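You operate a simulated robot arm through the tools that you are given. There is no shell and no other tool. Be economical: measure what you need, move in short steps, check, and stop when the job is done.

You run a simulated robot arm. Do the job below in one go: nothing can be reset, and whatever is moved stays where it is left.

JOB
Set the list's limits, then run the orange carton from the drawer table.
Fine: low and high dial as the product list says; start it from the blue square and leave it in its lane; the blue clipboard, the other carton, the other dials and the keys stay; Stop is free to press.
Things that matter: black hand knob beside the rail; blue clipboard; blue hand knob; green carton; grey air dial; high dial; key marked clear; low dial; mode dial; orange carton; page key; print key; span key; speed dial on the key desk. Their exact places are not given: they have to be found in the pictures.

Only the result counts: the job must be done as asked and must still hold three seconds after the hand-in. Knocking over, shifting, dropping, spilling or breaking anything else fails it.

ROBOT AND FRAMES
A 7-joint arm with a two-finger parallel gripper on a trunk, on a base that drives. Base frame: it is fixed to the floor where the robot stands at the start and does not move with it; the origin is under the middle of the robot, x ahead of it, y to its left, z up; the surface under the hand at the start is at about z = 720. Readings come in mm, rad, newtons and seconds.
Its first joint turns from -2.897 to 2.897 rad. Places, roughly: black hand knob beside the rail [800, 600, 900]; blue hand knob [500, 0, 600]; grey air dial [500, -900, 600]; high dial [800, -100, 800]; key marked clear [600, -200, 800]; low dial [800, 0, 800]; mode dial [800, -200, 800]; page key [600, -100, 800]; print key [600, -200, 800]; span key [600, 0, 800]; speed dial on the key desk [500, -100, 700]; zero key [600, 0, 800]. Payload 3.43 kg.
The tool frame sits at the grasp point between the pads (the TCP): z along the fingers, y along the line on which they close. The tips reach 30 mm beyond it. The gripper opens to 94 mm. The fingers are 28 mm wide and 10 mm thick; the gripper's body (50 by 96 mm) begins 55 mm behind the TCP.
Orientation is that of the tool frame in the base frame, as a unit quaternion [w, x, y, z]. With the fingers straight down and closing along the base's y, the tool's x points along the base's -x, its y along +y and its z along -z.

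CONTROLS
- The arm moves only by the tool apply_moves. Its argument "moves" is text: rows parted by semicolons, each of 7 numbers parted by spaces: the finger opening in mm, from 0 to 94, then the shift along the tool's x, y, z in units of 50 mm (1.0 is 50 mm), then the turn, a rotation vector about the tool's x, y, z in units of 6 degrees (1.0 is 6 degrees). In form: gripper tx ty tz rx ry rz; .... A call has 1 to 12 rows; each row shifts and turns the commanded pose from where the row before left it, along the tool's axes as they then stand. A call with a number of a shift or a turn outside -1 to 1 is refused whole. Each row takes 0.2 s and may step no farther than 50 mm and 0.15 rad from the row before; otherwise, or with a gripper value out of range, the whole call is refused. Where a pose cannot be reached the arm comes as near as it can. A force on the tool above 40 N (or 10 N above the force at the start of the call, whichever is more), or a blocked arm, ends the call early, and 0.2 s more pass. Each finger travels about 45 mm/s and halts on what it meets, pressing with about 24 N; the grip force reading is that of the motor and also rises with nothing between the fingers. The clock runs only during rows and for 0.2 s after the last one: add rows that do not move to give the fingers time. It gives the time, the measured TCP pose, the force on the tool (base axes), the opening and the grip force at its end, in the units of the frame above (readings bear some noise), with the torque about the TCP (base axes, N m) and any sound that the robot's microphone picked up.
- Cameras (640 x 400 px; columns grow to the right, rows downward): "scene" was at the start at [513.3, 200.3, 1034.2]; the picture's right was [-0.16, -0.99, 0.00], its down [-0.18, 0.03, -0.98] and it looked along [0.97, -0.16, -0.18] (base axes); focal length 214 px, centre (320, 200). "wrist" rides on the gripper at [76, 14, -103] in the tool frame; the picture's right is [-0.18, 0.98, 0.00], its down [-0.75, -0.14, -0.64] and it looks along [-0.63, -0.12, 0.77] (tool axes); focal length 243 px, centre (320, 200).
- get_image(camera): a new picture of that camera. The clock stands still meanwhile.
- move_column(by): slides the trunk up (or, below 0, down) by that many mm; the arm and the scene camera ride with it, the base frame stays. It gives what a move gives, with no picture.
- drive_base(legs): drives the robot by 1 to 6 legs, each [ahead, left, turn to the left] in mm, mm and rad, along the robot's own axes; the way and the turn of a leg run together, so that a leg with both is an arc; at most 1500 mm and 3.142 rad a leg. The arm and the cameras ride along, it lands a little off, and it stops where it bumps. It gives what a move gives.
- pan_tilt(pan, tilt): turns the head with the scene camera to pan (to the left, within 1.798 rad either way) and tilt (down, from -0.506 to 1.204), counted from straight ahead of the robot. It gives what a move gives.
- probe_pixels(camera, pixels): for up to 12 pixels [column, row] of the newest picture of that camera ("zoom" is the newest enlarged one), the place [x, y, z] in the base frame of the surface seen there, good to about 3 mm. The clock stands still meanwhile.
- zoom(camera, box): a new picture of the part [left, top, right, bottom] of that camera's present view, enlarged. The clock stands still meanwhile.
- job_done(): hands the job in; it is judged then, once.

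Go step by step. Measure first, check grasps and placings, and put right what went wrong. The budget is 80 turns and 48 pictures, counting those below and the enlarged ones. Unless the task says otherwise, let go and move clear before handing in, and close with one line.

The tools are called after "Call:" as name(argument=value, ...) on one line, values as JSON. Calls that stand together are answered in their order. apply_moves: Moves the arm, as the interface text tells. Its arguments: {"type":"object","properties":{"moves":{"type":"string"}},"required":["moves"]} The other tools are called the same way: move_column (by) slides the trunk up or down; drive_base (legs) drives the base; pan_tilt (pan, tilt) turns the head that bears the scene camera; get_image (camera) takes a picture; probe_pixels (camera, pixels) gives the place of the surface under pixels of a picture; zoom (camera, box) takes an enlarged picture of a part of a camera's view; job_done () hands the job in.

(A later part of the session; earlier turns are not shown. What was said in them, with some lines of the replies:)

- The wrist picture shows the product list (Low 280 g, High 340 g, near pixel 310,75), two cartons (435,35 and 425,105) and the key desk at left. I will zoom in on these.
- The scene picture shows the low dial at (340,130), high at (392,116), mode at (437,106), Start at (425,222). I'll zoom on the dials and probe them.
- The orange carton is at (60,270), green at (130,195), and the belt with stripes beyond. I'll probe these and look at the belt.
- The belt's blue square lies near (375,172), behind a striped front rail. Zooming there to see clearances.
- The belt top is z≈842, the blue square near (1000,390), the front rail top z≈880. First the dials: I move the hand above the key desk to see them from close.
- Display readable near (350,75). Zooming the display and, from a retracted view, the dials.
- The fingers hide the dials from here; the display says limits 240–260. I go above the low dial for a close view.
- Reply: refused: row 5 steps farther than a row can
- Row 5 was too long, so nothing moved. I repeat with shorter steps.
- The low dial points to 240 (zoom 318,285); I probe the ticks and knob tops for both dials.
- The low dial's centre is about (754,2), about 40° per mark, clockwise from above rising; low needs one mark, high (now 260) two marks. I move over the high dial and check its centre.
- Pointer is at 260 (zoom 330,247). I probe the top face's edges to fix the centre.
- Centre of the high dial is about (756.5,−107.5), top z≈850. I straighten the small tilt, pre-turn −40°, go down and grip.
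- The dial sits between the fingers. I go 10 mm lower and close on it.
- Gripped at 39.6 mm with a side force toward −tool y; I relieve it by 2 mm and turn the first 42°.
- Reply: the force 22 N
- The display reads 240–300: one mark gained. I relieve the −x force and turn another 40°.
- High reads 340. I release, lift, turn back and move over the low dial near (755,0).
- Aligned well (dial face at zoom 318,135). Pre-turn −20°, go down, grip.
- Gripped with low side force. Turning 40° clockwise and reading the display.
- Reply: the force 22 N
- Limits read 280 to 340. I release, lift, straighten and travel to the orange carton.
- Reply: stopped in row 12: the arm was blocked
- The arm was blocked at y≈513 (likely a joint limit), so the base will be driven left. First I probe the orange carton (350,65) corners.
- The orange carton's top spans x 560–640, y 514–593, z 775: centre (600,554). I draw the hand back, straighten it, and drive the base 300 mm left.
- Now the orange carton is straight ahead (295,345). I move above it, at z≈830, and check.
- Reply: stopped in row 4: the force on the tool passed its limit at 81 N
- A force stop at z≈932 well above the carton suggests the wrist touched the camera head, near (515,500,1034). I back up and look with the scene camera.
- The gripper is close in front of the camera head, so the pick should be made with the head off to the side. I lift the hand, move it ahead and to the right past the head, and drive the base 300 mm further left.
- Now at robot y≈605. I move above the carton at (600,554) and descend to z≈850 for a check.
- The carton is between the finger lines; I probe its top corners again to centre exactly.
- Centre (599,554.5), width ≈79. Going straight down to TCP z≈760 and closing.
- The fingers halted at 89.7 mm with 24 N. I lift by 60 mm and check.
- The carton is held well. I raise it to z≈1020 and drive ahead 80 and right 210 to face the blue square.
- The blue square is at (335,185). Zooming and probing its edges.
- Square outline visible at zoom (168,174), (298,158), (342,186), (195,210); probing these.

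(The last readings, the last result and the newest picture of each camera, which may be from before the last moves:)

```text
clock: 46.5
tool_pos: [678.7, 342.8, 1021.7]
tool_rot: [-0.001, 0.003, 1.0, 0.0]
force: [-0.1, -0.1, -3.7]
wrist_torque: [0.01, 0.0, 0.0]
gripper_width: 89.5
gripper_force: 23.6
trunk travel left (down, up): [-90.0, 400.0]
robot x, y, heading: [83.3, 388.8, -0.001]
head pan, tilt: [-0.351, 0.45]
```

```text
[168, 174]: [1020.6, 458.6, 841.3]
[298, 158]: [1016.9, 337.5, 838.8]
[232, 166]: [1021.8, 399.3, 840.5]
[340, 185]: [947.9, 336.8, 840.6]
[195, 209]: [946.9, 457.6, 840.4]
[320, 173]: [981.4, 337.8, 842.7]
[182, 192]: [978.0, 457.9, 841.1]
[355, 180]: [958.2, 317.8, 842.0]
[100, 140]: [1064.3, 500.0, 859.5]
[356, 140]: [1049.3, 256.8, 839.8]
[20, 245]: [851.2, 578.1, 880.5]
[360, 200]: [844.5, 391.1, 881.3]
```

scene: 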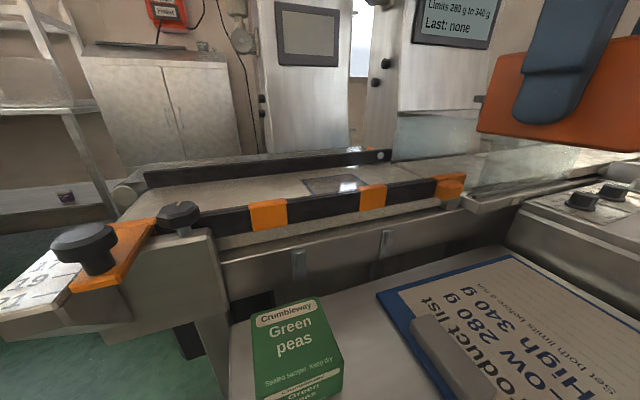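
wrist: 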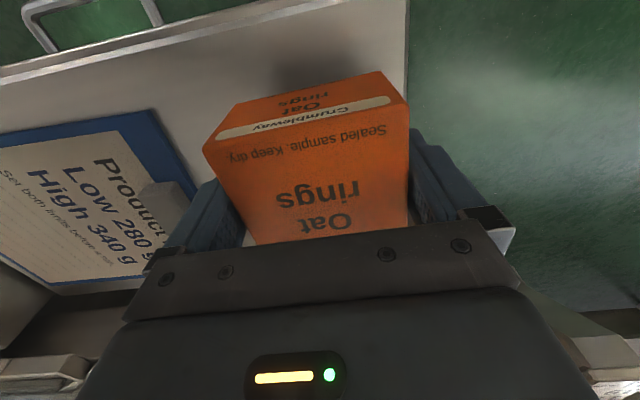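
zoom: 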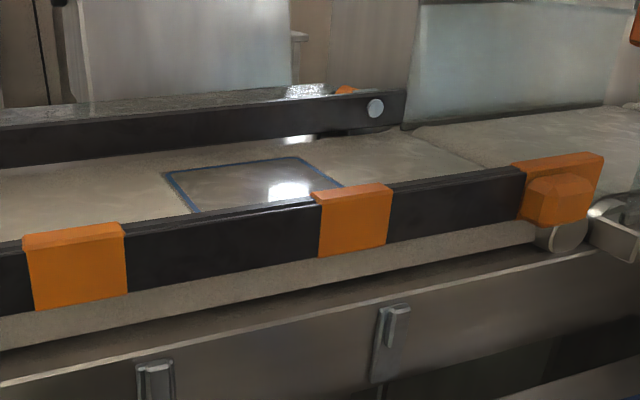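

The square spans y 337–458, x 900–1020: centre (960,398). I carry the carton there at height, then lower to z≈930.

Call:
apply_moves(moves="70 -0.94 0.18 0 0 0 0;70 -0.94 0.18 0 0 0 0;70 -0.94 0.18 0 0 0 0;70 -0.94 0.18 0 0 0 0;70 -0.94 0.18 0 0 0 0;70 -0.92 0.18 0 0 0 0;70 0 0 0.9 0 0 0;70 0 0 0.9 0 0 0")

Call:
get_image(camera="scene")

```text
clock: 48.3
tool_pos: [961.0, 394.9, 931.2]
tool_rot: [-0.001, 0.003, 1.0, -0.001]
force: [0.3, 0.3, -2.0]
wrist_torque: [-0.01, 0.03, 0.0]
gripper_width: 89.1
gripper_force: 23.6
trunk travel left (down, up): [-90.0, 400.0]
robot x, y, heading: [81.6, 392.4, -0.002]
head pan, tilt: [-0.351, 0.45]
```

```text
14 pictures are left
```

scene: 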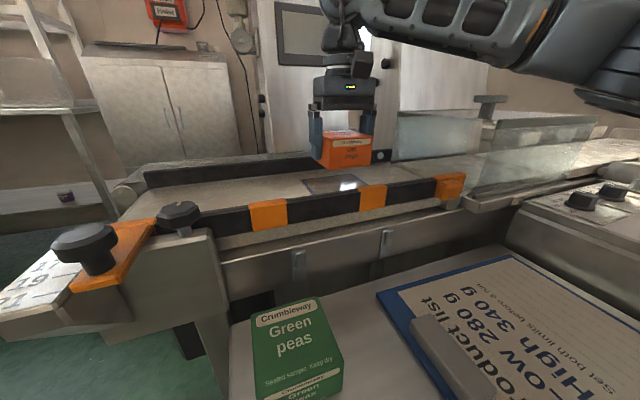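

Above the square with clear rails. Lowering about 48 mm and opening.

Call:
apply_moves(moves="70 0 0.05 0.6 0 0 0;70 0 0 0.3 0 0 0;70 0 0 0.06 0 0 0")

```text
clock: 49.1
tool_pos: [959.8, 398.0, 881.8]
tool_rot: [0.0, 0.003, 1.0, -0.002]
force: [0.4, -0.4, -2.6]
wrist_torque: [0.01, -0.01, 0.0]
gripper_width: 89.2
gripper_force: 24.2
trunk travel left (down, up): [-90.0, 400.0]
robot x, y, heading: [78.9, 393.2, 0.001]
head pan, tilt: [-0.351, 0.45]
```

Weight still hangs (−2.6 N); lower 2 mm more, then open and rise.

Call:
apply_moves(moves="70 0 0 0.05 0 0 0;94 0 0 0 0 0 0;94 0 0 0 0 0 0;94 0 0 0 0 0 0")

Call:
apply_moves(moves="94 0 0 -0.3 0 0 0;94 0 0 -0.6 0 0 0;94 0 0 -0.8 0 0 0;94 0 0 -0.8 0 0 0")

Call:
get_image(camera="scene")

```text
clock: 50.1
tool_pos: [959.6, 397.9, 880.3]
tool_rot: [-0.001, 0.003, 1.0, -0.001]
force: [0.2, 0.7, 0.6]
wrist_torque: [0.03, 0.01, -0.02]
gripper_width: 94.0
gripper_force: 0.0
trunk travel left (down, up): [-90.0, 400.0]
robot x, y, heading: [80.7, 392.7, -0.002]
head pan, tilt: [-0.351, 0.45]
```

```text
clock: 51.1
tool_pos: [960.1, 397.1, 1005.9]
tool_rot: [-0.001, 0.003, 1.0, -0.002]
force: [0.3, 0.2, 0.1]
wrist_torque: [0.0, 0.01, 0.04]
gripper_width: 93.9
gripper_force: 0.1
trunk travel left (down, up): [-90.0, 400.0]
robot x, y, heading: [84.5, 391.5, 0.0]
head pan, tilt: [-0.351, 0.45]
```

```text
13 pictures are left
```

scene: 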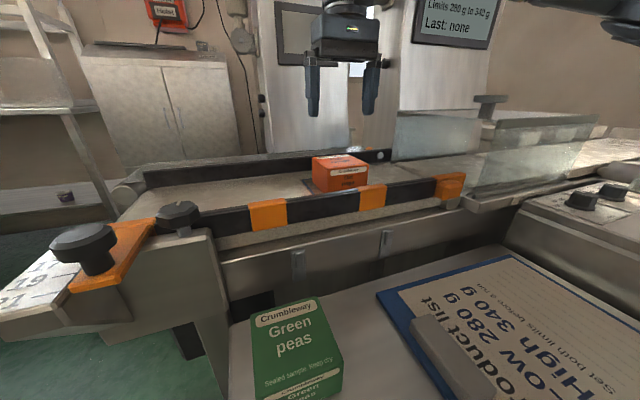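

The carton rests upright on the blue square. I withdraw the arm and drive back to the key desk for Start.

Call:
apply_moves(moves="94 0.95 0 -0.1 0 0 0;60 0.95 0 -0.1 0 0 0;30 0.95 0 -0.1 0 0 0;0 0.95 0 0 0 0 0;0 0.95 0 0 0 0 0;0 0.9 0 0 0 0 0")

Call:
drive_base(legs=[[-140, 0, 0], [0, -390, 0]])

Call:
zoom(camera="wrist", box=[160, 0, 480, 200])

```text
clock: 52.5
tool_pos: [677.4, 399.4, 1021.0]
tool_rot: [-0.001, 0.004, 1.0, -0.002]
force: [-0.5, 0.4, 0.6]
wrist_torque: [0.05, 0.0, 0.03]
gripper_width: 0.0
gripper_force: 8.1
trunk travel left (down, up): [-90.0, 400.0]
robot x, y, heading: [80.6, 388.8, -0.001]
head pan, tilt: [-0.351, 0.45]
```

```text
clock: 55.9
tool_pos: [537.4, 9.1, 1020.6]
tool_rot: [0.0, 0.004, 1.0, -0.001]
force: [0.7, -0.7, -1.1]
wrist_torque: [0.0, -0.03, -0.01]
gripper_width: 0.0
gripper_force: 24.3
trunk travel left (down, up): [-90.0, 400.0]
robot x, y, heading: [-55.4, 1.9, -0.003]
head pan, tilt: [-0.351, 0.45]
```

```text
2.00 times, centred on (320, 100) of wrist
```

zoom: 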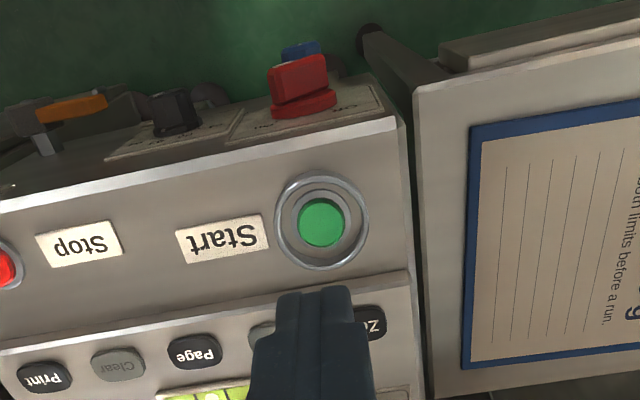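

Start is at zoom (321,222) with a collar around it; I probe it.

Call:
probe_pixels(camera="zoom", pixels=[[321, 222], [302, 222], [340, 222], [321, 203], [321, 240], [278, 222], [365, 222], [321, 178], [321, 266], [290, 222], [352, 222]])

```text
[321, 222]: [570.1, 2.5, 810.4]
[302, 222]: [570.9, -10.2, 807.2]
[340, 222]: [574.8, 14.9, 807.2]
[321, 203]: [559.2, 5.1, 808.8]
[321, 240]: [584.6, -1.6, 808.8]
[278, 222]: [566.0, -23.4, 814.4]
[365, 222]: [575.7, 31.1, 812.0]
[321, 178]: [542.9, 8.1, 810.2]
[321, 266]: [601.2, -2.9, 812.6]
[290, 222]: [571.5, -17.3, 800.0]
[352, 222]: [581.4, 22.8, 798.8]
```

Button centre (572,3), top 810. I move over it and descend to just above.

Call:
apply_moves(moves="0 -0.7 -0.13 0.2 0 0 0;0 0 0 0.9 0 0 0;0 0 0 0.9 0 0 0;0 0 0 0.9 0 0 0;0 0 0 0.5 0 0 0")

Call:
pan_tilt(pan=-0.1, tilt=0.2)

Call:
zoom(camera="wrist", box=[160, 50, 480, 250])

```text
clock: 57.1
tool_pos: [571.8, 6.2, 858.5]
tool_rot: [0.007, 0.0, 1.0, -0.01]
force: [0.2, 1.0, 0.5]
wrist_torque: [0.02, 0.0, -0.03]
gripper_width: 0.0
gripper_force: 23.9
trunk travel left (down, up): [-90.0, 400.0]
robot x, y, heading: [-60.2, 2.5, -0.006]
head pan, tilt: [-0.351, 0.45]
```

```text
clock: 57.8
tool_pos: [572.5, 5.2, 858.6]
tool_rot: [0.007, 0.0, 1.0, -0.012]
force: [0.2, 0.2, 0.1]
wrist_torque: [-0.02, 0.02, -0.02]
gripper_width: 0.0
gripper_force: 24.1
trunk travel left (down, up): [-90.0, 400.0]
robot x, y, heading: [-59.4, 2.0, -0.0]
head pan, tilt: [-0.099, 0.201]
```

```text
2.00 times, centred on (320, 150) of wrist
```

zoom: 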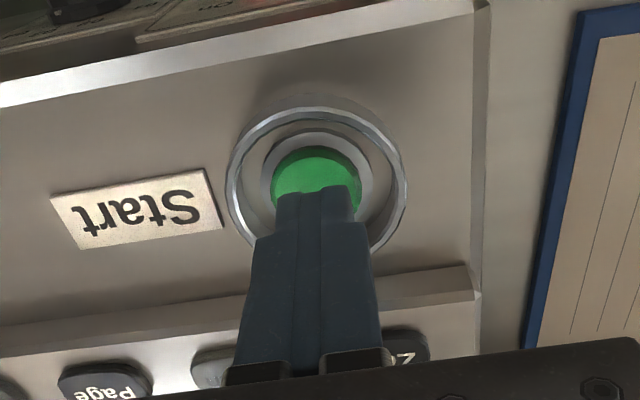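

The tip is over the green button. I press down in small steps, then lift.

Call:
apply_moves(moves="0 0 -0.04 0.3 0 0 0;0 0 0 0.08 0 0 0;0 0 0 0.08 0 0 0;0 0 0 0.06 0 0 0")

Call:
apply_moves(moves="0 0 0 -0.4 0 0 0;0 0 0 -0.8 0 0 0;0 0 0 -0.8 0 0 0")

Call:
get_image(camera="scene")

```text
clock: 58.8
tool_pos: [573.8, 6.6, 835.5]
tool_rot: [0.01, 0.0, 1.0, -0.012]
force: [5.6, 8.5, 16.4]
wrist_torque: [0.26, 0.03, -0.14]
gripper_width: 0.1
gripper_force: 23.8
trunk travel left (down, up): [-90.0, 400.0]
robot x, y, heading: [-57.7, 2.3, -0.002]
head pan, tilt: [-0.099, 0.201]
heard: click
```

```text
clock: 59.6
tool_pos: [572.4, -1.2, 923.8]
tool_rot: [-0.001, 0.005, 1.0, -0.001]
force: [0.4, 0.2, -0.1]
wrist_torque: [0.02, 0.02, -0.03]
gripper_width: 0.0
gripper_force: 23.6
trunk travel left (down, up): [-90.0, 400.0]
robot x, y, heading: [-57.1, -0.7, -0.004]
head pan, tilt: [-0.099, 0.201]
```

```text
10 pictures are left
```

scene: 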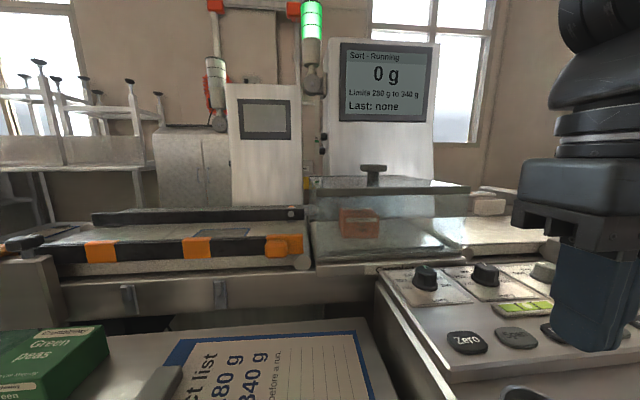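

The click was heard, the display shows "Running", and the carton is moving into the weigh section (360,222). I wait, hand still, then look.

Call:
apply_moves(moves="0 0 0 -0.5 0 0 0;0 0 0 0 0 0 0;0 0 0 0 0 0 0;0 0 0 0 0 0 0;0 0 0 0 0 0 0;0 0 0 0 0 0 0;0 0 0 0 0 0 0;0 0 0 0 0 0 0;0 0 0 0 0 0 0;0 0 0 0 0 0 0;0 0 0 0 0 0 0;0 0 0 0 0 0 0")

Call:
pan_tilt(pan=-0.45, tilt=0.25)

Call:
get_image(camera="scene")

```text
clock: 62.2
tool_pos: [571.5, 0.7, 949.4]
tool_rot: [-0.001, 0.003, 1.0, 0.0]
force: [0.5, -0.1, -0.8]
wrist_torque: [-0.02, -0.03, -0.02]
gripper_width: 0.0
gripper_force: 23.8
trunk travel left (down, up): [-90.0, 400.0]
robot x, y, heading: [-58.5, -0.6, 0.004]
head pan, tilt: [-0.099, 0.201]
```

```text
clock: 63.1
tool_pos: [571.7, -0.5, 949.3]
tool_rot: [0.0, 0.003, 1.0, -0.001]
force: [0.4, 0.0, -0.1]
wrist_torque: [-0.01, -0.01, 0.0]
gripper_width: 0.2
gripper_force: 23.9
trunk travel left (down, up): [-90.0, 400.0]
robot x, y, heading: [-58.0, 0.2, -0.006]
head pan, tilt: [-0.45, 0.25]
```

```text
9 pictures are left
```

scene: 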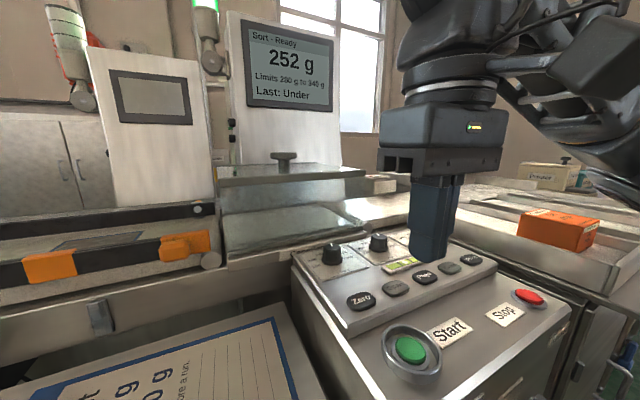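

The display shows 252 g, "Last: Under", and the carton sits in a side lane (560,230). I verify once with zooms that it's settled.

Call:
zoom(camera="scene", box=[230, 10, 350, 115])

Call:
zoom(camera="scene", box=[440, 150, 640, 320])

```text
3.81 times, centred on (290, 62) of scene
```

zoom: 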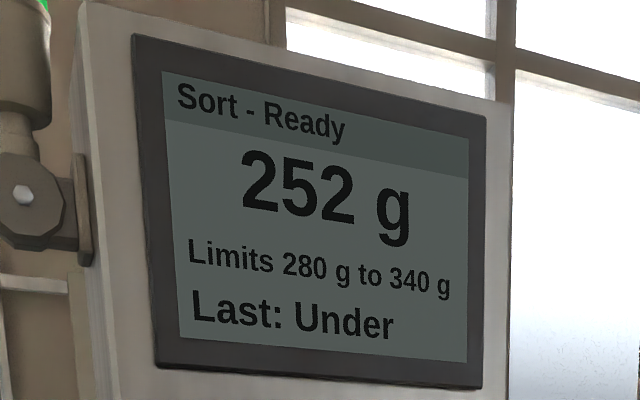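

```text
2.35 times, centred on (540, 235) of scene
```

zoom: 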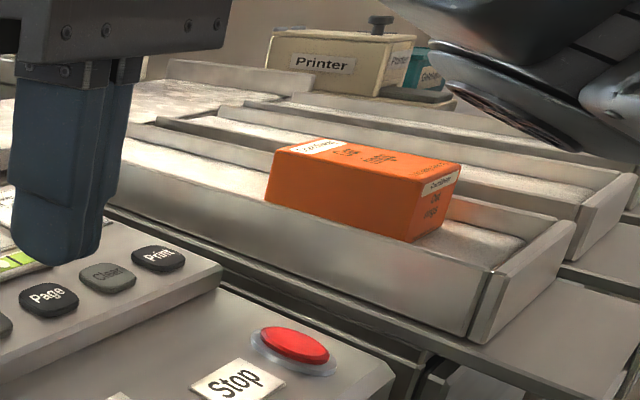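

The limits read 280–340 g, the run has ended ("Ready", last: Under 252 g), and the carton rests in its lane with the hand clear. Handing in.

Call:
job_done()

```text
The job is handed in.
```

I set the limits to 280–340 g and ran the orange carton from the blue square. It weighed 252 g, was sorted Under, and rests in its lane with the hand clear. On the way, the wrist bumped something once, probably the robot's own camera head (81 N force stop), and I saw nothing in the work area shifted.
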